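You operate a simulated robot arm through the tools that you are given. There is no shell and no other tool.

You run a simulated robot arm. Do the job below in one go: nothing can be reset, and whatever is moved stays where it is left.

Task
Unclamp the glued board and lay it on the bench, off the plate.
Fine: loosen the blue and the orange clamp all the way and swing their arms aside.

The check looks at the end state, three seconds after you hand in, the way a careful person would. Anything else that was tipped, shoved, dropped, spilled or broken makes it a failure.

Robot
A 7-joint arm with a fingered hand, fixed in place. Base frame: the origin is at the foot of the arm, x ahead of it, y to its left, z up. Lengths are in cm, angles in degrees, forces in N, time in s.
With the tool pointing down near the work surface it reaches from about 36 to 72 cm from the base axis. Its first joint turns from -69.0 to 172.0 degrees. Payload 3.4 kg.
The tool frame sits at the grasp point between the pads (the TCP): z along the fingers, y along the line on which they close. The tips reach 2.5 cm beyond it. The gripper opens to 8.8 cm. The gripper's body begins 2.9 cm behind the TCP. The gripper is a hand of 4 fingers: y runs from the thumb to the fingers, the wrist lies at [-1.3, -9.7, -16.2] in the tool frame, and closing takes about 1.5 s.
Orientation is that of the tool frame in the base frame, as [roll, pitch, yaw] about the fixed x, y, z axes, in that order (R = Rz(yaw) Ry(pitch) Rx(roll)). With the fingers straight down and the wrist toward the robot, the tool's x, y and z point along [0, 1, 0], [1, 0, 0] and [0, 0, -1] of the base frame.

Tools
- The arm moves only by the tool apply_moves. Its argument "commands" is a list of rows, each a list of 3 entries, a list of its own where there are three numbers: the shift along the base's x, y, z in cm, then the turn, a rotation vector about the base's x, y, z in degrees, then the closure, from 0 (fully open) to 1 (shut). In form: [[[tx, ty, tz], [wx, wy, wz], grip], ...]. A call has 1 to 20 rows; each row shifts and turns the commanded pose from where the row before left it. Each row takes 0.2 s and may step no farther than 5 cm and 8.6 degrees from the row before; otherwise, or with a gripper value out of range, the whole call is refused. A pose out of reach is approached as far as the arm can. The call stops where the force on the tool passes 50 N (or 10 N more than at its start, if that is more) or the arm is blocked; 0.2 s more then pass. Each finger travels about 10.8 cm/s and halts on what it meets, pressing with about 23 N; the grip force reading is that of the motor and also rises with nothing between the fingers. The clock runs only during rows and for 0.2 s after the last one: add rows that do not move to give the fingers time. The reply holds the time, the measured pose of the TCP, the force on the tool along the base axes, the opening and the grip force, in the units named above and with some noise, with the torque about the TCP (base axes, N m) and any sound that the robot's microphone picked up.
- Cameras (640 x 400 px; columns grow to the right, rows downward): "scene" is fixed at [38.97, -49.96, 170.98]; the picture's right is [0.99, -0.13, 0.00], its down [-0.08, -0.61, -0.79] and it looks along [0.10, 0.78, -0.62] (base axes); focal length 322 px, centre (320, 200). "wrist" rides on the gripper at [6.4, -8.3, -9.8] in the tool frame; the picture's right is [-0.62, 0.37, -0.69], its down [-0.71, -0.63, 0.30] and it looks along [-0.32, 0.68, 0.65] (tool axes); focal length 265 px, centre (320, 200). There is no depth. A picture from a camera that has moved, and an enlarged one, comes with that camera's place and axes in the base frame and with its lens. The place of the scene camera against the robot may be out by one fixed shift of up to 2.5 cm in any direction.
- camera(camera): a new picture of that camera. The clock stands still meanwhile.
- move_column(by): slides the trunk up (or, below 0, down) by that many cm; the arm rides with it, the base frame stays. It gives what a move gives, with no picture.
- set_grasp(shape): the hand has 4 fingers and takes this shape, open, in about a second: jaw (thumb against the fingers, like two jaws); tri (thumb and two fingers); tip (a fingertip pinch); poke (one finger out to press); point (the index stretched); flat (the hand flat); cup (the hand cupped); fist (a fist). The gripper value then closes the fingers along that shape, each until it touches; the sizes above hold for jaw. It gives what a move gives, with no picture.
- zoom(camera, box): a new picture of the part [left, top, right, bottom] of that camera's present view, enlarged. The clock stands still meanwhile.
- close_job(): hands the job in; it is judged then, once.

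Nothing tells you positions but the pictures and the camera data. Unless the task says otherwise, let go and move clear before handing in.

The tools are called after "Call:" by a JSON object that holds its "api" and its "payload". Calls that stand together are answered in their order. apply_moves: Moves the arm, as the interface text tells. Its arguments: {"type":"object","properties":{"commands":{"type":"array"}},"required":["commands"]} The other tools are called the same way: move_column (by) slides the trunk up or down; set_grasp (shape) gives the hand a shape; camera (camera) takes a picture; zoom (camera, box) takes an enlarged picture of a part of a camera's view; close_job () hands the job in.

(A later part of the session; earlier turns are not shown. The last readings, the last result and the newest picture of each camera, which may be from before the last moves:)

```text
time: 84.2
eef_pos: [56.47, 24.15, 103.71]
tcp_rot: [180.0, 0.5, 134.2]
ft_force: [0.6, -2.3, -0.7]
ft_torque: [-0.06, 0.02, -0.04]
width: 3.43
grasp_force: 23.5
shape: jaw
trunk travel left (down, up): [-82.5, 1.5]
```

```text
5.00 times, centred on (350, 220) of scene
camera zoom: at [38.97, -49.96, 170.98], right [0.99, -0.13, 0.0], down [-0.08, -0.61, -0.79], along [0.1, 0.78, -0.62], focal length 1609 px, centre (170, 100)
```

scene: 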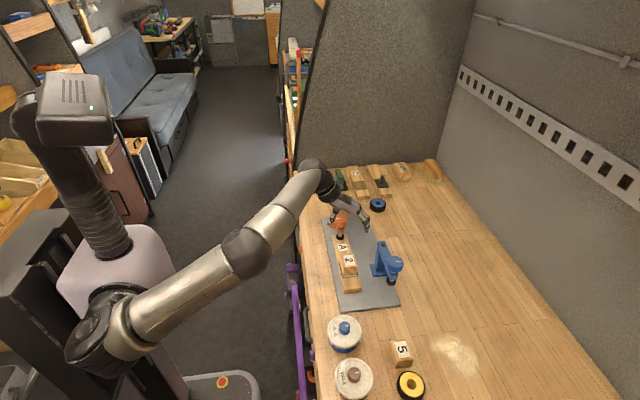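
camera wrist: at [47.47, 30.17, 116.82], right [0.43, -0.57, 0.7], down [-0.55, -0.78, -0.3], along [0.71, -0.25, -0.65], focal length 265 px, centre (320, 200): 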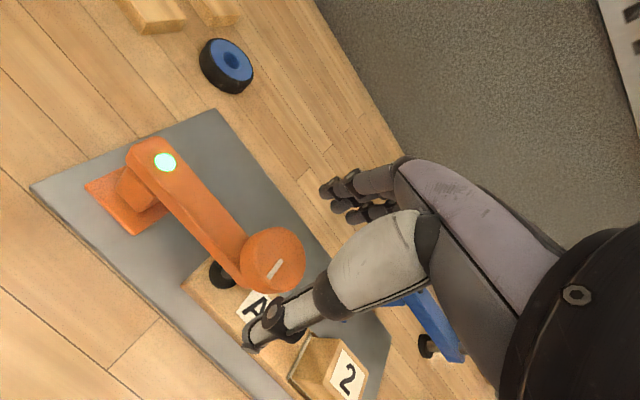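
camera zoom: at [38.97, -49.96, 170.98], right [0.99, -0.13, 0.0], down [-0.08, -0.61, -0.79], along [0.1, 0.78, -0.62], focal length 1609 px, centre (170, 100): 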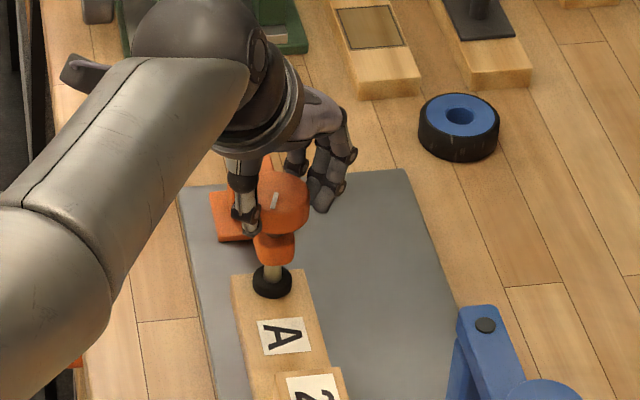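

The mark shows another ~40° gained. I'll continue with the next cycle.

Call:
{"api": "apply_moves", "payload": {"commands": [[[0, 0, 0], [0, 0, 0], 0.5], [[0, 0, 0], [0, 0, 0], 0.2], [[0, 0.1, 0.1], [0, 0, 0], 0.2], [[0, 0, 0], [0, 0, -7], 0.2], [[0, 0, 0], [0, 0, -7], 0.2], [[0, 0, 0], [0, 0, -7], 0.2], [[0, 0, 0], [0, 0, -7], 0.2], [[0, 0, 0], [0, 0, -7], 0.2], [[0, 0, 0], [0, 0, -5], 0.2], [[0, 0, 0], [0, 0, 0], 0.6], [[0, 0, 0], [0, 0, 0], 1], [[0, 0, 0], [0, 0, 0], 1], [[0, 0, 0], [0, 0, 0], 1], [[0, 0, 0], [0, 0, 0], 1], [[0, 0, 0.02], [0, 0, 7], 1], [[0, 0, 0.02], [0, 0, 7], 1], [[0, 0, 0.02], [0, 0, 7], 1], [[0, 0, 0.02], [0, 0, 7], 1], [[0, 0, 0.02], [0, 0, 7], 1], [[0, 0, 0], [0, 0, 5], 1]]}}

Call:
{"api": "zoom", "payload": {"camera": "wrist", "box": [220, 120, 420, 320]}}

Call:
{"api": "zoom", "payload": {"camera": "scene", "box": [310, 180, 390, 260]}}

```text
time: 88.4
eef_pos: [56.43, 24.27, 103.91]
tcp_rot: [180.0, 0.5, 134.2]
ft_force: [0.1, -3.6, 1.9]
ft_torque: [-0.04, 0.02, -0.06]
width: 3.41
grasp_force: 23.4
shape: jaw
trunk travel left (down, up): [-82.5, 1.5]
```

```text
2.00 times, centred on (320, 220) of wrist
camera zoom: at [45.97, 23.18, 113.8], right [0.69, -0.18, 0.7], down [0.05, -0.95, -0.3], along [0.72, 0.24, -0.65], focal length 531 px, centre (320, 160)
```

zoom: 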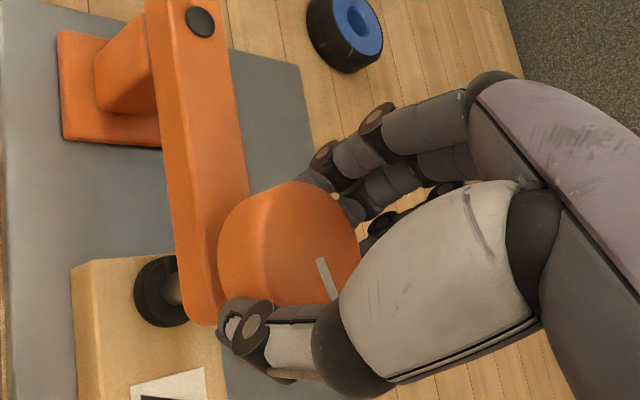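

```text
5.00 times, centred on (350, 220) of scene
camera zoom: at [38.97, -49.96, 170.98], right [0.99, -0.13, 0.0], down [-0.08, -0.61, -0.79], along [0.1, 0.78, -0.62], focal length 1609 px, centre (170, 100)
```

zoom: 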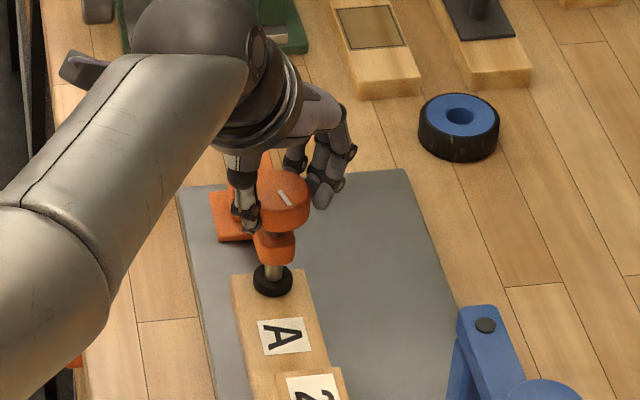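

The orange knob has now turned about 120° with low torque. Next cycle.

Call:
{"api": "apply_moves", "payload": {"commands": [[[0, 0, 0], [0, 0, 0], 0.5], [[0, 0, 0], [0, 0, 0], 0.2], [[0, 0.05, 0.1], [0, 0, 0], 0.2], [[0, 0, 0], [0, 0, -7], 0.2], [[0, 0, 0], [0, 0, -7], 0.2], [[0, 0, 0], [0, 0, -7], 0.2], [[0, 0, 0], [0, 0, -7], 0.2], [[0, 0, 0], [0, 0, -7], 0.2], [[0, 0, 0], [0, 0, -5], 0.2], [[0, 0, 0], [0, 0, 0], 0.6], [[0, 0, 0], [0, 0, 0], 1], [[0, 0, 0], [0, 0, 0], 1], [[0, 0, 0], [0, 0, 0], 1], [[0, 0, 0], [0, 0, 0], 1], [[0, 0, 0.02], [0, 0, 7], 1], [[0, 0, 0.02], [0, 0, 7], 1], [[0, 0, 0.02], [0, 0, 7], 1], [[0, 0, 0.02], [0, 0, 7], 1], [[0, 0, 0.02], [0, 0, 7], 1], [[0, 0, 0], [0, 0, 5], 1]]}}

Call:
{"api": "zoom", "payload": {"camera": "wrist", "box": [220, 120, 420, 320]}}

Call:
{"api": "zoom", "payload": {"camera": "scene", "box": [310, 180, 390, 260]}}

```text
time: 92.6
eef_pos: [56.44, 24.34, 104.1]
tcp_rot: [180.0, 0.4, 134.3]
ft_force: [-1.0, -4.7, -0.3]
ft_torque: [-0.13, 0.0, -0.07]
width: 3.43
grasp_force: 23.1
shape: jaw
trunk travel left (down, up): [-82.5, 1.5]
```

```text
2.00 times, centred on (320, 220) of wrist
camera zoom: at [45.99, 23.21, 114.01], right [0.69, -0.18, 0.7], down [0.05, -0.95, -0.3], along [0.72, 0.24, -0.65], focal length 531 px, centre (320, 160)
```

zoom: 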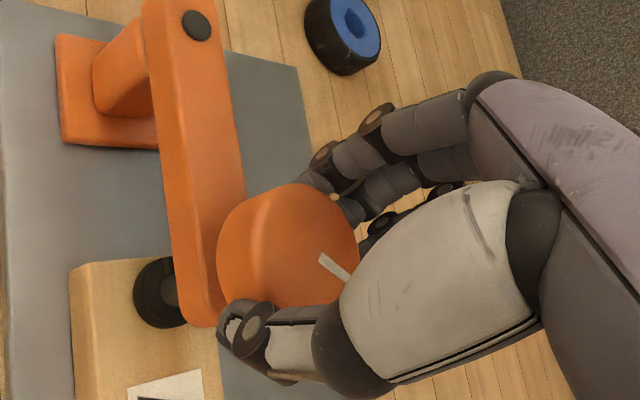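

```text
5.00 times, centred on (350, 220) of scene
camera zoom: at [38.97, -49.96, 170.98], right [0.99, -0.13, 0.0], down [-0.08, -0.61, -0.79], along [0.1, 0.78, -0.62], focal length 1609 px, centre (170, 100)
```

zoom: 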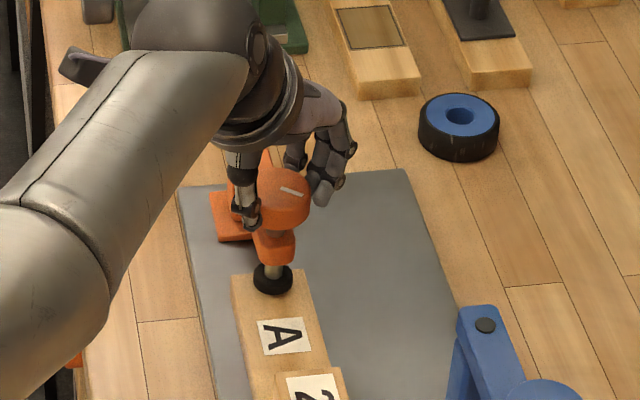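

The orange knob is at about 158°, still turning smoothly. Next cycle should bring it near its stop.

Call:
{"api": "apply_moves", "payload": {"commands": [[[0, 0, 0], [0, 0, 0], 0.5], [[0, 0, 0], [0, 0, 0], 0.2], [[0, 0.05, 0.05], [0, 0, 0], 0.2], [[0, 0, 0], [0, 0, -7], 0.2], [[0, 0, 0], [0, 0, -7], 0.2], [[0, 0, 0], [0, 0, -7], 0.2], [[0, 0, 0], [0, 0, -7], 0.2], [[0, 0, 0], [0, 0, -7], 0.2], [[0, 0, 0], [0, 0, -5], 0.2], [[0, 0, 0], [0, 0, 0], 0.6], [[0, 0, 0], [0, 0, 0], 1], [[0, 0, 0], [0, 0, 0], 1], [[0, 0, 0], [0, 0, 0], 1], [[0, 0, 0], [0, 0, 0], 1], [[0, 0, 0.02], [0, 0, 7], 1], [[0, 0, 0.02], [0, 0, 7], 1], [[0, 0, 0.02], [0, 0, 7], 1], [[0, 0, 0.02], [0, 0, 7], 1], [[0, 0, 0.02], [0, 0, 7], 1], [[0, 0, 0], [0, 0, 4], 1]]}}

Call:
{"api": "zoom", "payload": {"camera": "wrist", "box": [220, 120, 420, 320]}}

Call:
{"api": "zoom", "payload": {"camera": "scene", "box": [310, 180, 390, 260]}}

```text
time: 96.8
eef_pos: [56.35, 24.38, 104.29]
tcp_rot: [180.0, 0.4, 133.3]
ft_force: [-1.7, -2.1, 1.4]
ft_torque: [-0.09, 0.03, -0.06]
width: 3.4
grasp_force: 23.0
shape: jaw
trunk travel left (down, up): [-82.5, 1.5]
```

```text
2.00 times, centred on (320, 220) of wrist
camera zoom: at [45.95, 23.5, 114.14], right [0.69, -0.19, 0.7], down [0.03, -0.95, -0.3], along [0.72, 0.23, -0.65], focal length 531 px, centre (320, 160)
```

zoom: 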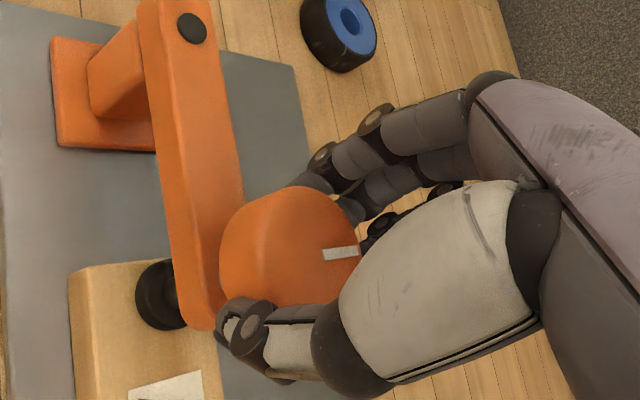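

```text
5.00 times, centred on (350, 220) of scene
camera zoom: at [38.97, -49.96, 170.98], right [0.99, -0.13, 0.0], down [-0.08, -0.61, -0.79], along [0.1, 0.78, -0.62], focal length 1609 px, centre (170, 100)
```

zoom: 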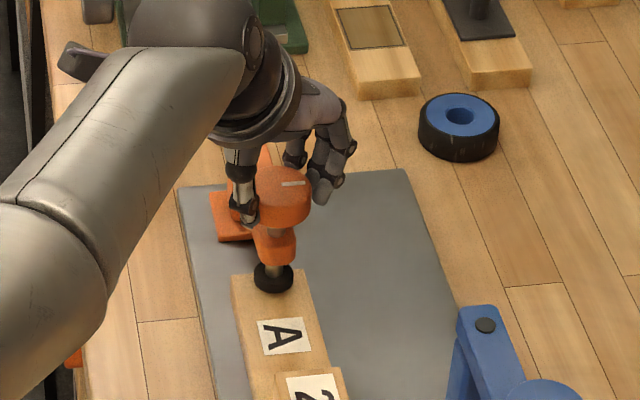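

About 190° now, with the pad rising off the board. One more cycle to find the stop.

Call:
{"api": "apply_moves", "payload": {"commands": [[[0, 0, 0], [0, 0, 0], 0.5], [[0, 0, 0], [0, 0, 0], 0.2], [[0.05, 0.0, 0.05], [0, 0, 0], 0.2], [[0, 0, 0], [0, 0, -7], 0.2], [[0, 0, 0], [0, 0, -7], 0.2], [[0, 0, 0], [0, 0, -7], 0.2], [[0, 0, 0], [0, 0, -7], 0.2], [[0, 0, 0], [0, 0, -7], 0.2], [[0, 0, 0], [0, 0, -4], 0.2], [[0, 0, 0], [0, 0, 0], 0.6], [[0, 0, 0], [0, 0, 0], 1], [[0, 0, 0], [0, 0, 0], 1], [[0, 0, 0], [0, 0, 0], 1], [[0, 0, 0], [0, 0, 0], 1], [[0, 0, 0.02], [0, 0, 6], 1], [[0, 0, 0.02], [0, 0, 6], 1], [[0, 0, 0.02], [0, 0, 6], 1], [[0, 0, 0.02], [0, 0, 6], 1], [[0, 0, 0], [0, 0, 6], 1], [[0, 0, 0], [0, 0, 0], 1]]}}

Call:
{"api": "zoom", "payload": {"camera": "wrist", "box": [220, 120, 420, 320]}}

Call:
{"api": "zoom", "payload": {"camera": "scene", "box": [310, 180, 390, 260]}}

```text
time: 101.0
eef_pos: [56.64, 24.35, 104.43]
tcp_rot: [180.0, 0.5, 124.2]
ft_force: [1.4, -4.5, -1.8]
ft_torque: [-0.09, -0.16, -0.29]
width: 3.2
grasp_force: 23.0
shape: jaw
trunk travel left (down, up): [-82.5, 1.5]
```

```text
2.00 times, centred on (320, 220) of wrist
camera zoom: at [46.08, 25.17, 114.22], right [0.65, -0.3, 0.7], down [-0.12, -0.95, -0.3], along [0.75, 0.11, -0.65], focal length 531 px, centre (320, 160)
```

zoom: 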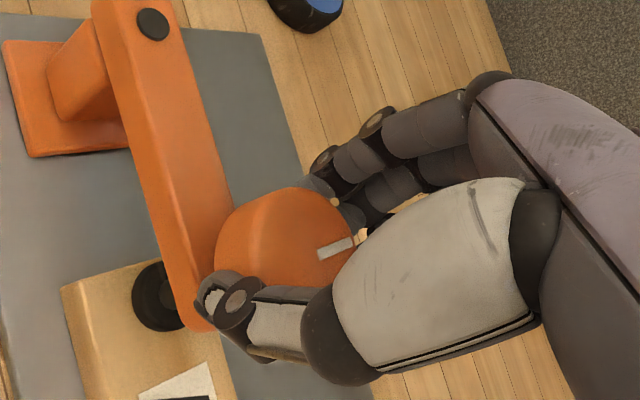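

```text
5.00 times, centred on (350, 220) of scene
camera zoom: at [38.97, -49.96, 170.98], right [0.99, -0.13, 0.0], down [-0.08, -0.61, -0.79], along [0.1, 0.78, -0.62], focal length 1609 px, centre (170, 100)
```

zoom: 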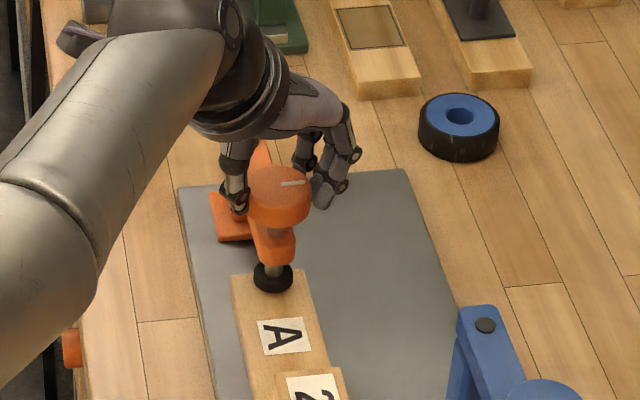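

The torque rose to -0.29 N·m with the mark unmoved, so the orange knob is also at its fully loosened stop. Holding it, I'll swing the orange arm toward -x around its post (near x≈56.5, y≈34), turning the hand with the arm.

Call:
{"api": "apply_moves", "payload": {"commands": [[[-0.84, 0.04, 0], [0, 0, -4.7], 1], [[-0.83, 0.11, 0], [0, 0, -4.7], 1], [[-0.82, 0.18, 0], [0, 0, -4.7], 1], [[-0.8, 0.25, 0], [0, 0, -4.7], 1], [[0, 0, 0], [0, 0, 0], 1]]}}

Call:
{"api": "zoom", "payload": {"camera": "wrist", "box": [160, 80, 420, 320]}}

Call:
{"api": "zoom", "payload": {"camera": "scene", "box": [310, 180, 390, 260]}}

```text
time: 102.2
eef_pos: [54.45, 24.64, 104.26]
tcp_rot: [179.7, 0.4, 104.9]
ft_force: [41.8, -2.1, 13.8]
ft_torque: [0.01, -1.35, -0.21]
width: 4.53
grasp_force: 22.8
shape: jaw
trunk travel left (down, up): [-82.5, 1.5]
```

```text
1.67 times, centred on (290, 200) of wrist
camera zoom: at [44.77, 28.89, 114.06], right [0.51, -0.5, 0.7], down [-0.42, -0.85, -0.3], along [0.75, -0.14, -0.65], focal length 442 px, centre (370, 200)
```

zoom: 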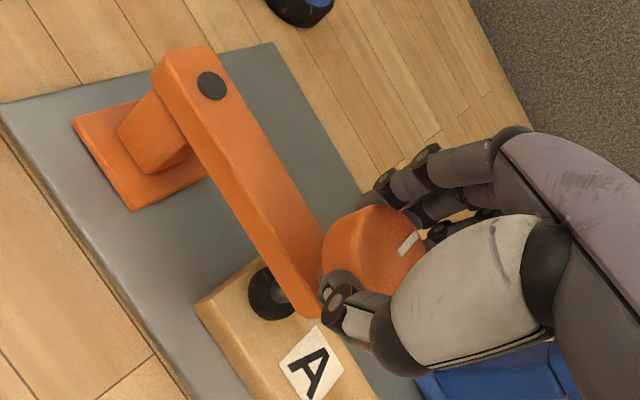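

```text
5.00 times, centred on (350, 220) of scene
camera zoom: at [38.97, -49.96, 170.98], right [0.99, -0.13, 0.0], down [-0.08, -0.61, -0.79], along [0.1, 0.78, -0.62], focal length 1609 px, centre (170, 100)
```

zoom: 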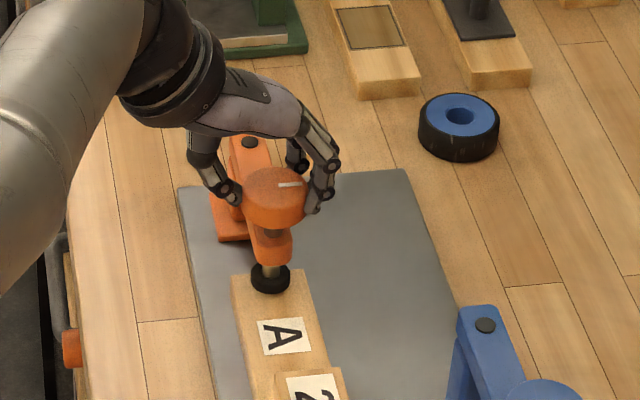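

The arm resists in -x (about 42 N), so it only swings the other way, like the blue one, toward +x. I'll back off to relieve the force and release the knob.

Call:
{"api": "apply_moves", "payload": {"commands": [[[0.8, -0.1, 0], [0, 0, 4.7], 1], [[0.8, -0.1, 0], [0, 0, 4.7], 1], [[0.4, -0.1, 0], [0, 0, 4.7], 1], [[0, 0, 0], [0, 0, 0], 0.5], [[0, 0, 0], [0, 0, 0], 0.2], [[0, 0, 0], [0, 0, 0], 0], [[0, 0, 1.5], [0, 0, 0], 0], [[0, 0, 1.5], [0, 0, 0], 0], [[0, 0, 0], [0, 0, 0], 0]]}}

Call:
{"api": "camera", "payload": {"camera": "wrist"}}

Call:
{"api": "zoom", "payload": {"camera": "scene", "box": [310, 180, 410, 310]}}

```text
time: 104.2
eef_pos: [55.27, 24.84, 107.39]
tcp_rot: [-179.9, 0.4, 119.5]
ft_force: [0.7, 0.7, -0.7]
ft_torque: [0.01, -0.02, 0.02]
width: 8.76
grasp_force: 0.0
shape: jaw
trunk travel left (down, up): [-82.5, 1.5]
```

```text
taken
camera wrist: at [44.84, 26.43, 117.27], right [0.62, -0.35, 0.7], down [-0.2, -0.93, -0.3], along [0.76, 0.05, -0.65], focal length 265 px, centre (320, 200)
```

wrist: 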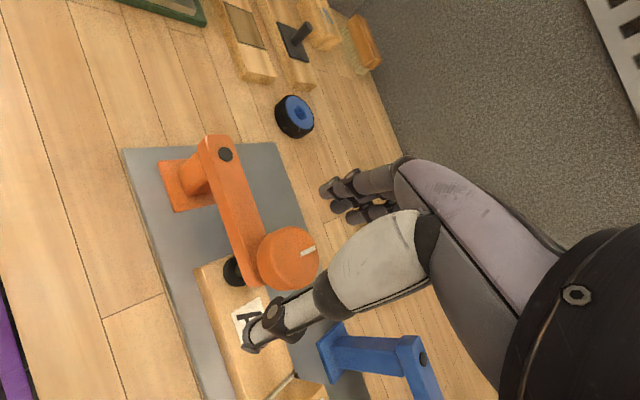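

```text
3.08 times, centred on (360, 245) of scene
camera zoom: at [38.97, -49.96, 170.98], right [0.99, -0.13, 0.0], down [-0.08, -0.61, -0.79], along [0.1, 0.78, -0.62], focal length 990 px, centre (197, 62)
```

zoom: 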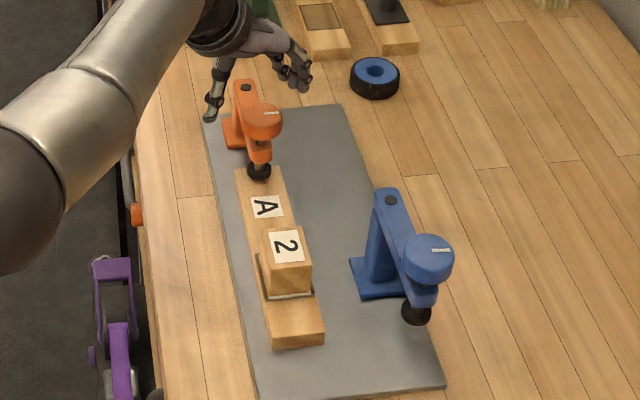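

Call:
{"api": "zoom", "payload": {"camera": "scene", "box": [325, 205, 365, 245]}}

Call:
{"api": "zoom", "payload": {"camera": "wrist", "box": [120, 110, 340, 310]}}

```text
10.00 times, centred on (345, 225) of scene
camera zoom: at [38.97, -49.96, 170.98], right [0.99, -0.13, 0.0], down [-0.08, -0.61, -0.79], along [0.1, 0.78, -0.62], focal length 3218 px, centre (70, -50)
```

zoom: 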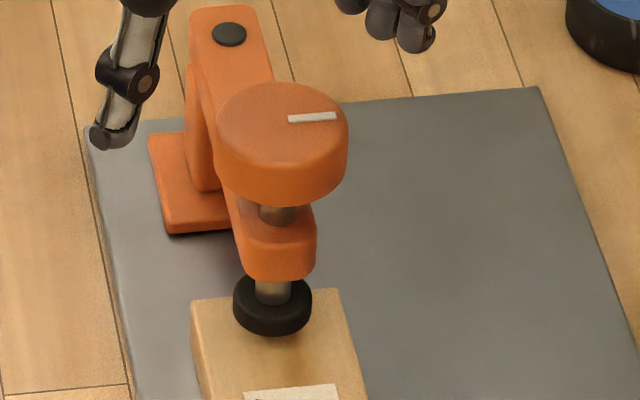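

```text
2.00 times, centred on (230, 210) of wrist
camera zoom: at [44.84, 26.43, 117.27], right [0.62, -0.35, 0.7], down [-0.2, -0.93, -0.3], along [0.76, 0.05, -0.65], focal length 531 px, centre (500, 180)
```

zoom: 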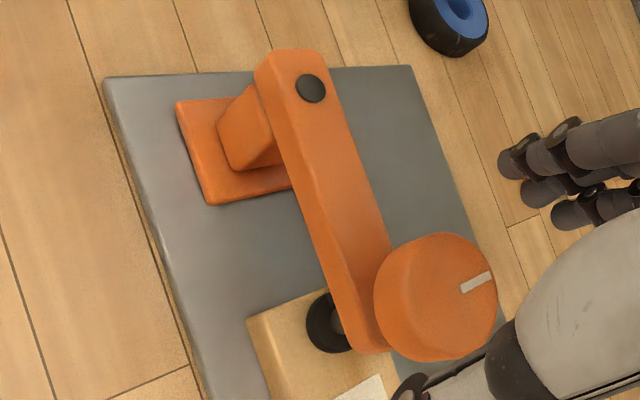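

The pad is lifted and the arm is free to go the other way, though +x is at the edge of reach for a vertical hand. I'll move to the -x side of the orange arm with the hand tilted about 20° outward, then push the arm away with the backs of the open fingers.

Call:
{"api": "apply_moves", "payload": {"commands": [[[-1.5, 0, 0.5], [0, 0, 0], 0], [[-1.5, 0, 0.5], [3.28, -5.8, 0], 0], [[-1.5, 0, 0], [3.28, -5.8, 0], 0], [[-1.9, -0.2, 0], [3.28, -5.8, 0], 0], [[0, 0, -1.5], [0, 0, 0], 0], [[0, 0, -1.5], [0, 0, 0], 0], [[0, 0, 0], [0, 0, 0], 0]]}}

Call:
{"api": "camera", "payload": {"camera": "wrist"}}

Call:
{"api": "zoom", "payload": {"camera": "scene", "box": [290, 170, 390, 270]}}

```text
time: 105.8
eef_pos: [48.82, 24.71, 105.42]
tcp_rot: [160.1, 0.5, 119.4]
ft_force: [-0.7, -0.4, 0.4]
ft_torque: [0.03, 0.02, -0.01]
width: 8.77
grasp_force: 0.0
shape: jaw
trunk travel left (down, up): [-82.5, 1.5]
```

```text
taken
camera wrist: at [35.96, 24.84, 111.82], right [0.4, -0.48, 0.78], down [-0.07, -0.87, -0.5], along [0.92, 0.14, -0.38], focal length 265 px, centre (320, 200)
```

wrist: 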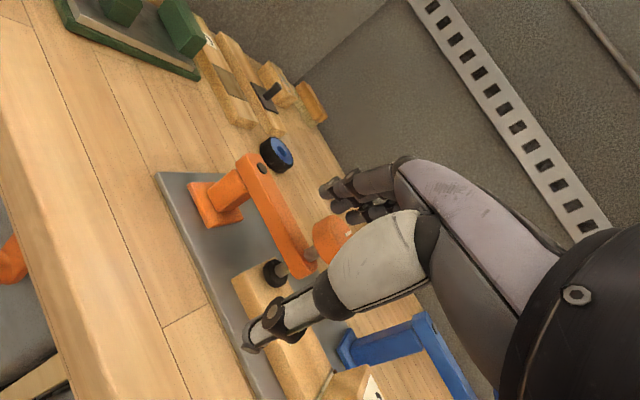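

```text
4.00 times, centred on (340, 220) of scene
camera zoom: at [38.97, -49.96, 170.98], right [0.99, -0.13, 0.0], down [-0.08, -0.61, -0.79], along [0.1, 0.78, -0.62], focal length 1287 px, centre (240, 120)
```

zoom: 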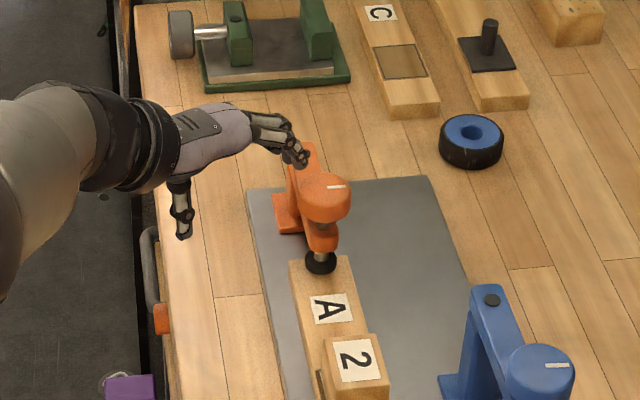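

The fingertips reach farther out than I assumed, so I'll back away another 2.5 cm in -x before descending beside the arm.

Call:
{"api": "apply_moves", "payload": {"commands": [[[-1.5, 0, 0], [0, 0, 0], 0], [[-1.5, 0, 0], [0, 0, 0], 0], [[0, 0, -1.6], [0, 0, 0], 0], [[0, 0, -1.6], [0, 0, 0], 0], [[0, 0, -1.6], [0, 0, 0], 0], [[0, 0, -1.4], [0, 0, 0], 0], [[0, 0, 0], [0, 0, 0], 0]]}}

Call:
{"api": "camera", "payload": {"camera": "wrist"}}

Call:
{"api": "zoom", "payload": {"camera": "scene", "box": [300, 180, 380, 260]}}

```text
time: 107.4
eef_pos: [45.97, 24.59, 99.24]
tcp_rot: [160.0, 0.5, 119.3]
ft_force: [0.5, 0.5, -0.5]
ft_torque: [0.01, 0.0, -0.02]
width: 8.77
grasp_force: 0.1
shape: jaw
trunk travel left (down, up): [-82.5, 1.5]
```

```text
taken
camera wrist: at [32.94, 24.84, 105.59], right [0.4, -0.48, 0.78], down [-0.07, -0.87, -0.5], along [0.92, 0.14, -0.38], focal length 265 px, centre (320, 200)
```

wrist: 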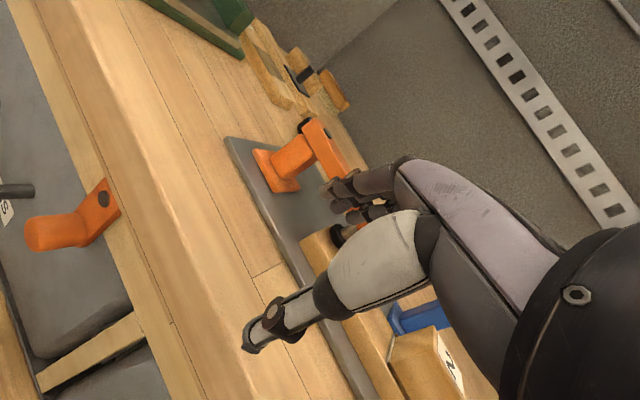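

```text
5.00 times, centred on (340, 220) of scene
camera zoom: at [38.97, -49.96, 170.98], right [0.99, -0.13, 0.0], down [-0.08, -0.61, -0.79], along [0.1, 0.78, -0.62], focal length 1609 px, centre (220, 100)
```

zoom: 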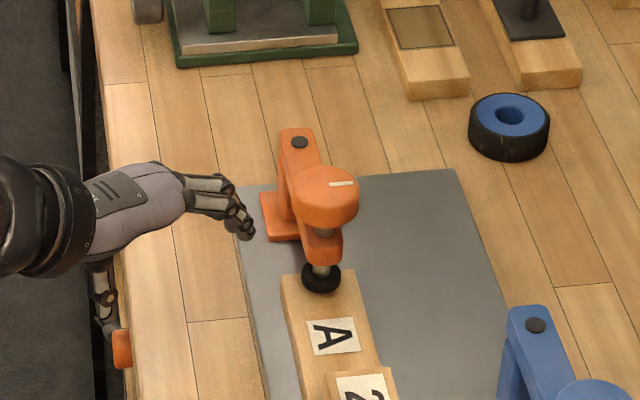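

The fingertips are now beside the arm at its height, about 3 cm away. I'll push gently toward +x.

Call:
{"api": "apply_moves", "payload": {"commands": [[[0.9, 0.2, 0], [0, 0, 0], 0], [[0.9, 0.2, 0], [0, 0, 0], 0], [[0.9, 0.2, 0], [0, 0, 0], 0], [[0.9, 0.2, 0], [0, 0, 0], 0], [[0.8, 0.2, 0], [0, 0, 0], 0], [[0.8, 0.2, 0], [0, 0, 0], 0], [[0, 0, 0], [0, 0, 0], 0]]}}

Call:
{"api": "zoom", "payload": {"camera": "scene", "box": [300, 180, 380, 260]}}

Call:
{"api": "camera", "payload": {"camera": "wrist"}}

```text
time: 109.0
eef_pos: [50.96, 25.73, 99.02]
tcp_rot: [160.0, 0.6, 119.3]
ft_force: [-1.4, -0.1, 0.3]
ft_torque: [-0.03, -0.04, -0.05]
width: 8.75
grasp_force: 0.0
shape: jaw
trunk travel left (down, up): [-82.5, 1.5]
```

```text
5.00 times, centred on (340, 220) of scene
camera zoom: at [38.97, -49.96, 170.98], right [0.99, -0.13, 0.0], down [-0.08, -0.61, -0.79], along [0.1, 0.78, -0.62], focal length 1609 px, centre (220, 100)
```

zoom: 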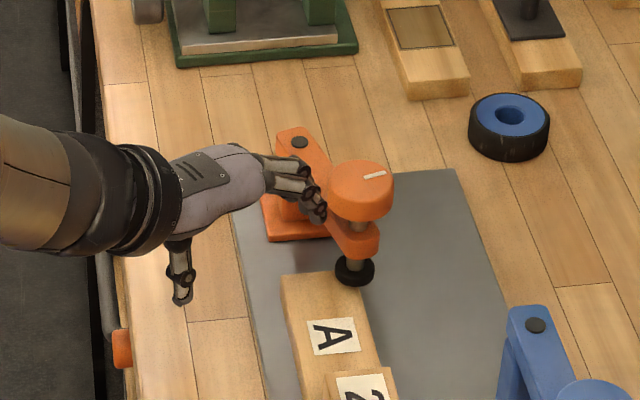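

```text
taken
camera wrist: at [38.02, 26.0, 105.54], right [0.4, -0.48, 0.78], down [-0.07, -0.87, -0.49], along [0.92, 0.14, -0.38], focal length 265 px, centre (320, 200)
```

wrist: 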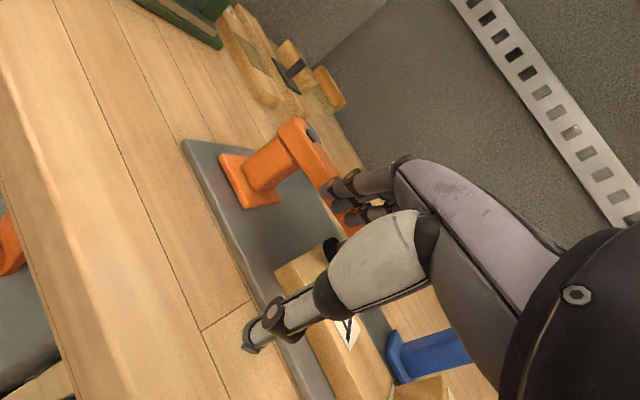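

The arm swings toward +x with almost no resistance. I'll keep pushing along the arc.

Call:
{"api": "apply_moves", "payload": {"commands": [[[0.8, 0.3, 0], [0, 0, 0], 0], [[0.8, 0.3, 0], [0, 0, 0], 0], [[0.8, 0.35, 0], [0, 0, 0], 0], [[0.7, 0.4, 0], [0, 0, 0], 0], [[0.7, 0.4, 0], [0, 0, 0], 0], [[0, 0, 0], [0, 0, 0], 0]]}}

Call:
{"api": "zoom", "payload": {"camera": "scene", "box": [300, 180, 380, 260]}}

Call:
{"api": "camera", "payload": {"camera": "wrist"}}

```text
time: 110.4
eef_pos: [54.83, 27.51, 99.31]
tcp_rot: [160.0, 0.4, 119.2]
ft_force: [-1.5, -2.7, 0.0]
ft_torque: [-0.02, -0.01, -0.05]
width: 8.63
grasp_force: 0.1
shape: jaw
trunk travel left (down, up): [-82.5, 1.5]
```

```text
5.00 times, centred on (340, 220) of scene
camera zoom: at [38.97, -49.96, 170.98], right [0.99, -0.13, 0.0], down [-0.08, -0.61, -0.79], along [0.1, 0.78, -0.62], focal length 1609 px, centre (220, 100)
```

zoom: 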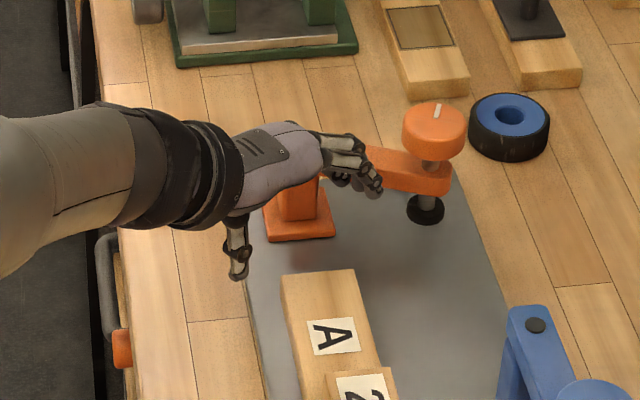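

```text
taken
camera wrist: at [41.91, 27.69, 105.6], right [0.4, -0.48, 0.78], down [-0.07, -0.87, -0.5], along [0.92, 0.14, -0.38], focal length 265 px, centre (320, 200)
```

wrist: 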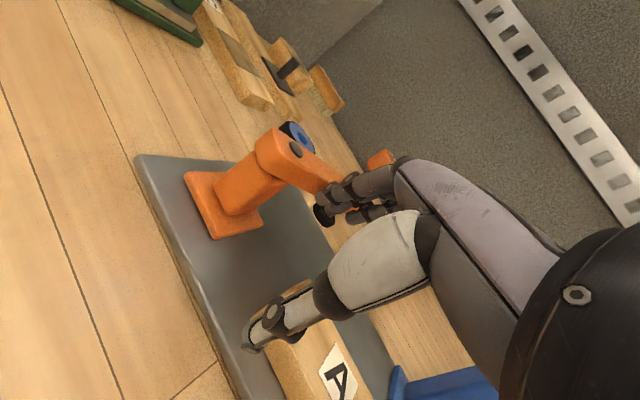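

The orange arm is now roughly 70° swung. A bit more push, mostly in +y, will bring it to about 90°.

Call:
{"api": "apply_moves", "payload": {"commands": [[[0.4, 0.6, 0], [0, 0, 0], 0], [[0.4, 0.6, 0], [0, 0, 0], 0], [[0.3, 0.6, 0], [0, 0, 0], 0], [[0, 0, 0], [0, 0, 0], 0]]}}

Call:
{"api": "zoom", "payload": {"camera": "scene", "box": [300, 180, 380, 260]}}

```text
time: 111.4
eef_pos: [55.74, 29.06, 99.22]
tcp_rot: [160.0, 0.5, 119.2]
ft_force: [-1.1, -7.2, 0.6]
ft_torque: [0.01, -0.07, -0.31]
width: 8.64
grasp_force: 0.1
shape: jaw
trunk travel left (down, up): [-82.5, 1.5]
```

```text
5.00 times, centred on (340, 220) of scene
camera zoom: at [38.97, -49.96, 170.98], right [0.99, -0.13, 0.0], down [-0.08, -0.61, -0.79], along [0.1, 0.78, -0.62], focal length 1609 px, centre (220, 100)
```

zoom: 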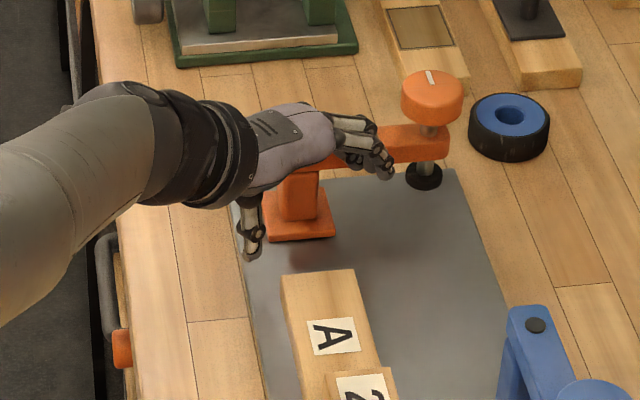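

The orange arm is now at about 90°, clear of the board. I'll withdraw the hand backward, then lift and level it.

Call:
{"api": "apply_moves", "payload": {"commands": [[[-0.7, -0.6, 0], [0, 0, 0], 0], [[-0.9, -0.7, 0], [0, 0, 0], 0], [[-1, -0.7, 0], [0, 0, 0], 0], [[-1, -0.7, 1], [0, 0, 0], 0], [[-1, -1, 2], [0, 0, 0], 0], [[0, -1, 2], [-3.28, 5.8, 0], 0], [[0, -1, 2], [-3.28, 5.8, 0], 0], [[0, -1, 2], [-3.28, 5.8, -4], 0], [[0, -1, 1], [0, 0, -8], 0], [[0, -1, 0], [0, 0, -8], 0], [[0, -1, 0], [0, 0, -8], 0], [[0, 0, 0], [0, 0, 0], 0]]}}

Call:
{"api": "camera", "payload": {"camera": "wrist"}}

Call:
{"api": "camera", "payload": {"camera": "scene"}}

```text
time: 114.0
eef_pos: [51.3, 19.54, 109.32]
tcp_rot: [-180.0, 0.8, 91.4]
ft_force: [-0.1, -1.3, 0.2]
ft_torque: [0.03, 0.0, 0.0]
width: 8.77
grasp_force: 0.1
shape: jaw
trunk travel left (down, up): [-82.5, 1.5]
```

```text
taken
camera wrist: at [42.92, 25.98, 119.05], right [0.38, -0.6, 0.7], down [-0.61, -0.73, -0.29], along [0.69, -0.32, -0.65], focal length 265 px, centre (320, 200)
```

wrist: 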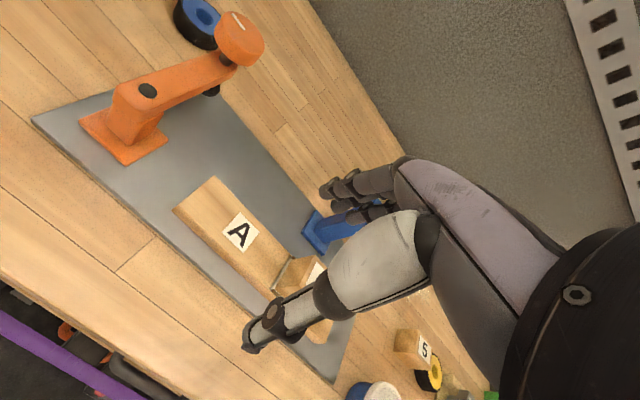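

```text
taken
```

scene: 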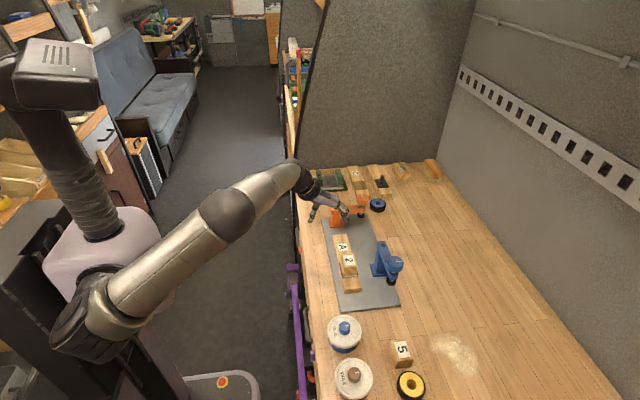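

Both arms are aside. Now I'll measure the board, the plate's left edge and the bench's front edge accurately, since the strip between plate and bench edge is my intended place for the board.

Call:
{"api": "zoom", "payload": {"camera": "wrist", "box": [150, 160, 350, 360]}}

Call:
{"api": "zoom", "payload": {"camera": "wrist", "box": [0, 100, 260, 400]}}

Call:
{"api": "zoom", "payload": {"camera": "scene", "box": [285, 200, 415, 320]}}

```text
2.00 times, centred on (250, 260) of wrist
camera zoom: at [42.92, 25.98, 119.05], right [0.38, -0.6, 0.7], down [-0.61, -0.73, -0.29], along [0.69, -0.32, -0.65], focal length 531 px, centre (460, 80)
```

zoom: 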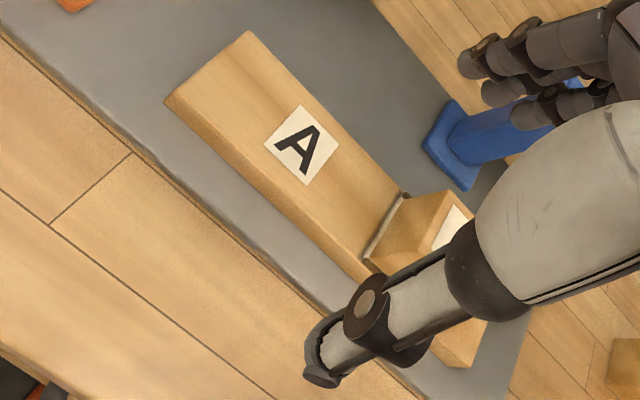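

```text
1.33 times, centred on (130, 250) of wrist
camera zoom: at [42.92, 25.98, 119.05], right [0.38, -0.6, 0.7], down [-0.61, -0.73, -0.29], along [0.69, -0.32, -0.65], focal length 354 px, centre (573, 133)
```

zoom: 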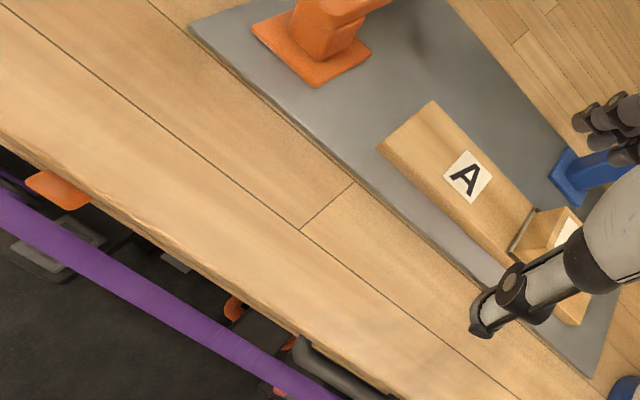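

```text
3.33 times, centred on (350, 260) of scene
camera zoom: at [38.97, -49.96, 170.98], right [0.99, -0.13, 0.0], down [-0.08, -0.61, -0.79], along [0.1, 0.78, -0.62], focal length 1073 px, centre (220, 0)
```

zoom: 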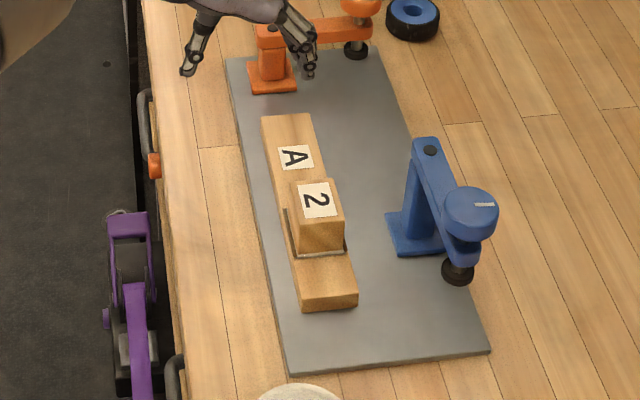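

The bench front edge is at x≈43.7 and the plate's left edge at x≈52.3, leaving an 8.6 cm strip; the board is about 5.6 cm wide, centred at x≈56.7, from y≈3.7 to 25.6. I'll position above the board between label A and block 2 (y≈17) to grip it by its sides.

Call:
{"api": "apply_moves", "payload": {"commands": [[[1.5, -0.6, -0.5], [0, 0, -1.4], 0], [[1.5, -0.6, -0.5], [0, 0, 0], 0], [[1.5, -0.6, -1], [0, 0, 0], 0], [[0.9, -0.7, -1], [0, 0, 0], 0], [[0, 0, -1.5], [0, 0, 0], 0], [[0, 0, 0], [0, 0, 0], 0]]}}

Call:
{"api": "camera", "payload": {"camera": "wrist"}}

Call:
{"api": "zoom", "payload": {"camera": "scene", "box": [300, 200, 400, 300]}}

```text
time: 115.4
eef_pos: [56.7, 17.04, 104.72]
tcp_rot: [-180.0, 0.8, 90.2]
ft_force: [-0.6, -0.3, -0.5]
ft_torque: [0.01, 0.02, 0.03]
width: 8.78
grasp_force: 0.0
shape: jaw
trunk travel left (down, up): [-82.5, 1.5]
```

```text
taken
camera wrist: at [48.4, 23.7, 114.48], right [0.37, -0.61, 0.7], down [-0.63, -0.72, -0.29], along [0.68, -0.33, -0.65], focal length 265 px, centre (320, 200)
```

wrist: 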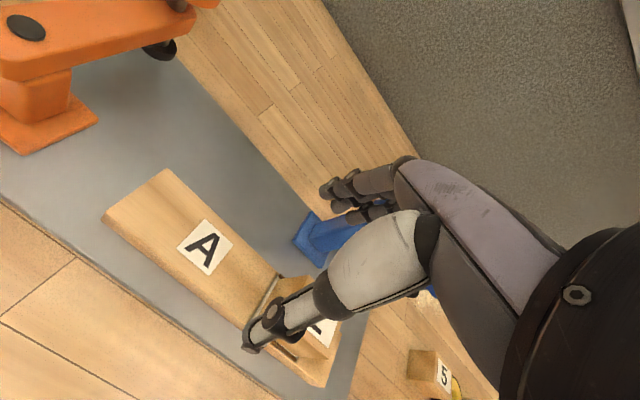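

```text
4.00 times, centred on (350, 250) of scene
camera zoom: at [38.97, -49.96, 170.98], right [0.99, -0.13, 0.0], down [-0.08, -0.61, -0.79], along [0.1, 0.78, -0.62], focal length 1287 px, centre (200, 0)
```

zoom: 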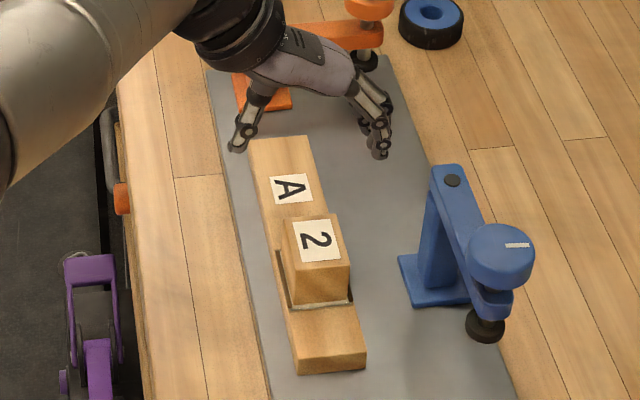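

I'll shift slightly away from the block (y≈17.5) and descend to just above final grip height.

Call:
{"api": "apply_moves", "payload": {"commands": [[[0, 0.5, -1.5], [0, 0, 0], 0], [[0, 0, -1.6], [0, 0, 0], 0], [[0, 0, -1.6], [0, 0, 0], 0], [[0, 0, -1.6], [0, 0, 0], 0], [[0, 0, -1.6], [0, 0, 0], 0], [[0, 0, 0], [0, 0, 0], 0]]}}

Call:
{"api": "camera", "payload": {"camera": "wrist"}}

Call:
{"api": "zoom", "payload": {"camera": "scene", "box": [310, 210, 390, 290]}}

```text
time: 116.8
eef_pos: [56.74, 17.58, 96.73]
tcp_rot: [-179.9, 0.7, 90.1]
ft_force: [-0.4, 0.1, 0.1]
ft_torque: [0.01, -0.02, 0.0]
width: 8.78
grasp_force: 0.1
shape: jaw
trunk travel left (down, up): [-82.5, 1.5]
```

```text
taken
camera wrist: at [48.36, 24.22, 106.6], right [0.37, -0.61, 0.7], down [-0.63, -0.72, -0.3], along [0.68, -0.33, -0.65], focal length 265 px, centre (320, 200)
```

wrist: 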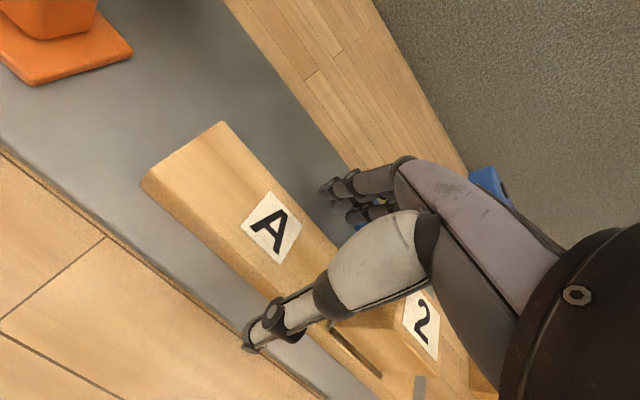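

```text
5.00 times, centred on (350, 250) of scene
camera zoom: at [38.97, -49.96, 170.98], right [0.99, -0.13, 0.0], down [-0.08, -0.61, -0.79], along [0.1, 0.78, -0.62], focal length 1609 px, centre (170, -50)
```

zoom: 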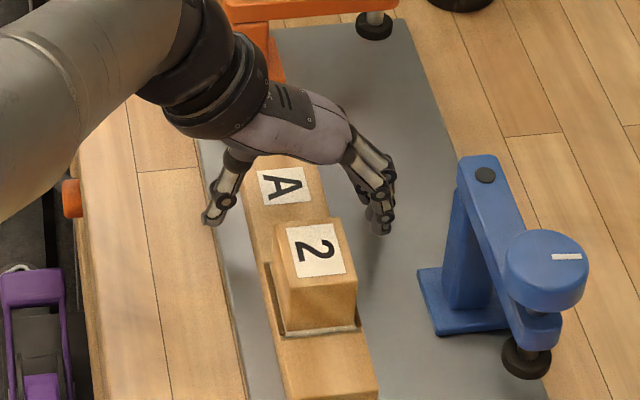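

The fingers straddle the board, clear of block 2. I'll descend the last bit to z≈95.2 and check contact force.

Call:
{"api": "apply_moves", "payload": {"commands": [[[0, 0, -0.8], [0, 0, 0], 0], [[0, 0, -0.7], [0, 0, 0], 0], [[0, 0, 0], [0, 0, 0], 0]]}}

Call:
{"api": "zoom", "payload": {"camera": "wrist", "box": [220, 120, 440, 360]}}

Call:
{"api": "zoom", "payload": {"camera": "scene", "box": [320, 220, 380, 280]}}

```text
time: 117.6
eef_pos: [56.64, 17.59, 95.3]
tcp_rot: [-180.0, 0.8, 90.1]
ft_force: [-0.7, 0.5, 0.9]
ft_torque: [-0.02, -0.07, 0.0]
width: 8.78
grasp_force: 0.0
shape: jaw
trunk travel left (down, up): [-82.5, 1.5]
```

```text
1.67 times, centred on (330, 240) of wrist
camera zoom: at [48.36, 24.22, 105.14], right [0.37, -0.61, 0.7], down [-0.63, -0.72, -0.3], along [0.68, -0.33, -0.65], focal length 442 px, centre (303, 133)
```

zoom: 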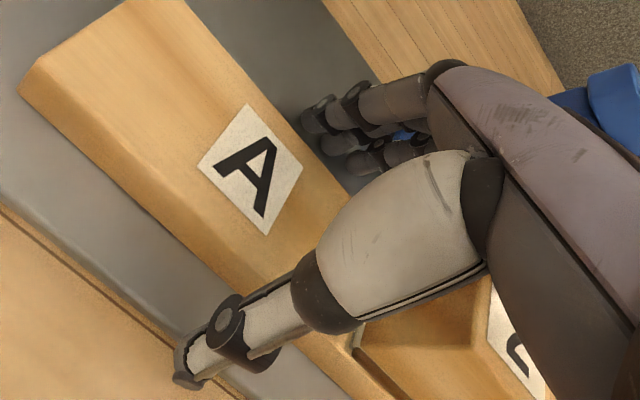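

```text
6.67 times, centred on (350, 250) of scene
camera zoom: at [38.97, -49.96, 170.98], right [0.99, -0.13, 0.0], down [-0.08, -0.61, -0.79], along [0.1, 0.78, -0.62], focal length 2146 px, centre (120, -133)
```

zoom: 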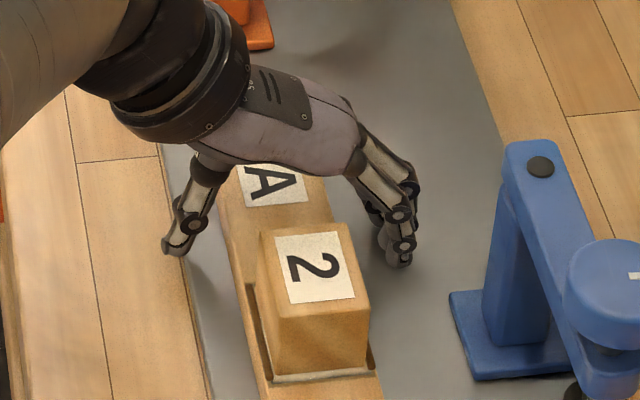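

No contact forces so far. I'll close gently on the board's sides.

Call:
{"api": "apply_moves", "payload": {"commands": [[[0, 0, 0], [0, 0, 0], 0.15], [[0, 0, 0], [0, 0, 0], 0.25], [[0, 0, 0], [0, 0, 0], 0.35], [[0, 0, 0], [0, 0, 0], 0.5], [[0, 0, 0], [0, 0, 0], 0.7], [[0, 0, 0], [0, 0, 0], 1], [[0, 0, 0], [0, 0, 0], 1], [[0, 0, 0], [0, 0, 0], 1]]}}

Call:
{"api": "zoom", "payload": {"camera": "wrist", "box": [220, 120, 440, 360]}}

Call:
{"api": "zoom", "payload": {"camera": "scene", "box": [320, 220, 380, 280]}}

```text
time: 119.4
eef_pos: [56.67, 17.68, 95.5]
tcp_rot: [-180.0, 0.7, 90.1]
ft_force: [2.8, -0.2, 7.0]
ft_torque: [0.04, -0.31, -0.01]
width: 4.5
grasp_force: 22.7
shape: jaw
trunk travel left (down, up): [-82.5, 1.5]
```

```text
1.67 times, centred on (330, 240) of wrist
camera zoom: at [48.36, 24.19, 105.17], right [0.37, -0.61, 0.7], down [-0.63, -0.72, -0.3], along [0.68, -0.33, -0.65], focal length 442 px, centre (303, 133)
```

zoom: 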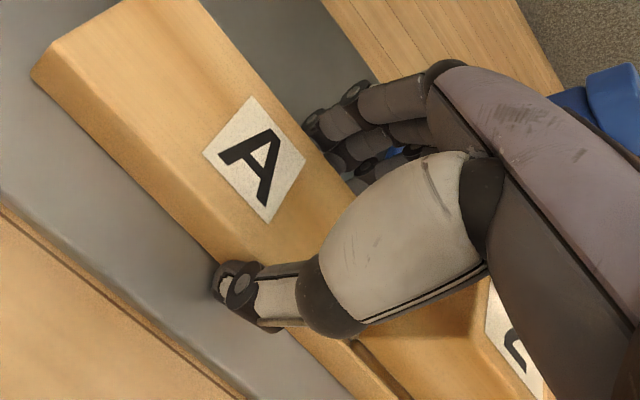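

```text
6.67 times, centred on (350, 250) of scene
camera zoom: at [38.97, -49.96, 170.98], right [0.99, -0.13, 0.0], down [-0.08, -0.61, -0.79], along [0.1, 0.78, -0.62], focal length 2146 px, centre (120, -133)
```

zoom: 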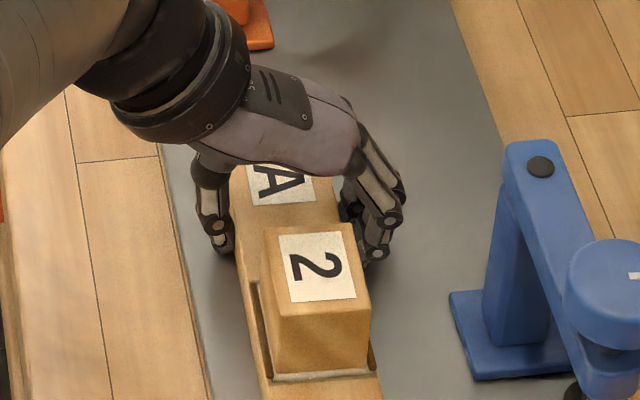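

The board is gripped. I'll lift it slowly a couple of centimetres and check that it comes up level.

Call:
{"api": "apply_moves", "payload": {"commands": [[[0, 0, 0.4], [0, 0, 0], 1], [[0, 0, 0.4], [0, 0, 0], 1], [[0, 0, 0.6], [0, 0, 0], 1], [[0, 0, 0.6], [0, 0, 0], 1], [[0, 0, 0.6], [0, 0, 0], 1], [[0, 0, 0], [0, 0, 0], 1]]}}

Call:
{"api": "camera", "payload": {"camera": "wrist"}}

Call:
{"api": "zoom", "payload": {"camera": "scene", "box": [310, 210, 400, 300]}}

```text
time: 120.8
eef_pos: [56.71, 17.45, 97.78]
tcp_rot: [-179.9, 0.7, 90.3]
ft_force: [0.0, -0.2, -1.6]
ft_torque: [0.07, 0.03, -0.01]
width: 4.49
grasp_force: 23.4
shape: jaw
trunk travel left (down, up): [-82.5, 1.5]
```

```text
taken
camera wrist: at [48.43, 24.23, 107.7], right [0.37, -0.61, 0.7], down [-0.63, -0.72, -0.29], along [0.68, -0.33, -0.65], focal length 265 px, centre (320, 200)
```

wrist: 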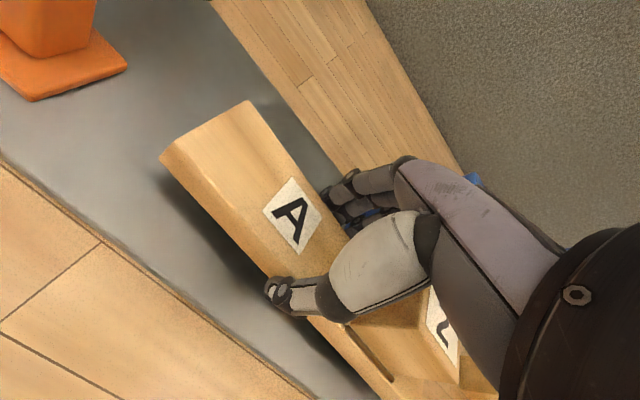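

```text
4.44 times, centred on (355, 255) of scene
camera zoom: at [38.97, -49.96, 170.98], right [0.99, -0.13, 0.0], down [-0.08, -0.61, -0.79], along [0.1, 0.78, -0.62], focal length 1430 px, centre (164, -44)
```

zoom: 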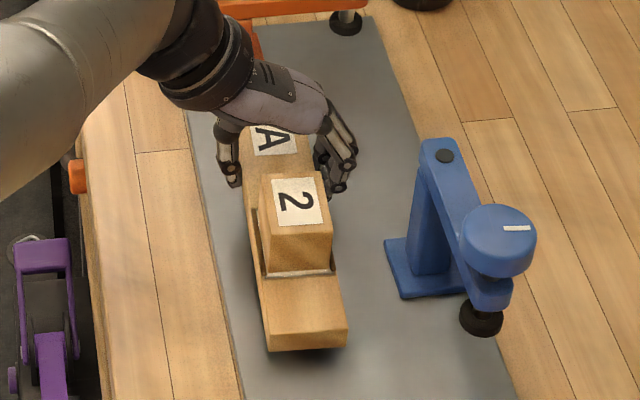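

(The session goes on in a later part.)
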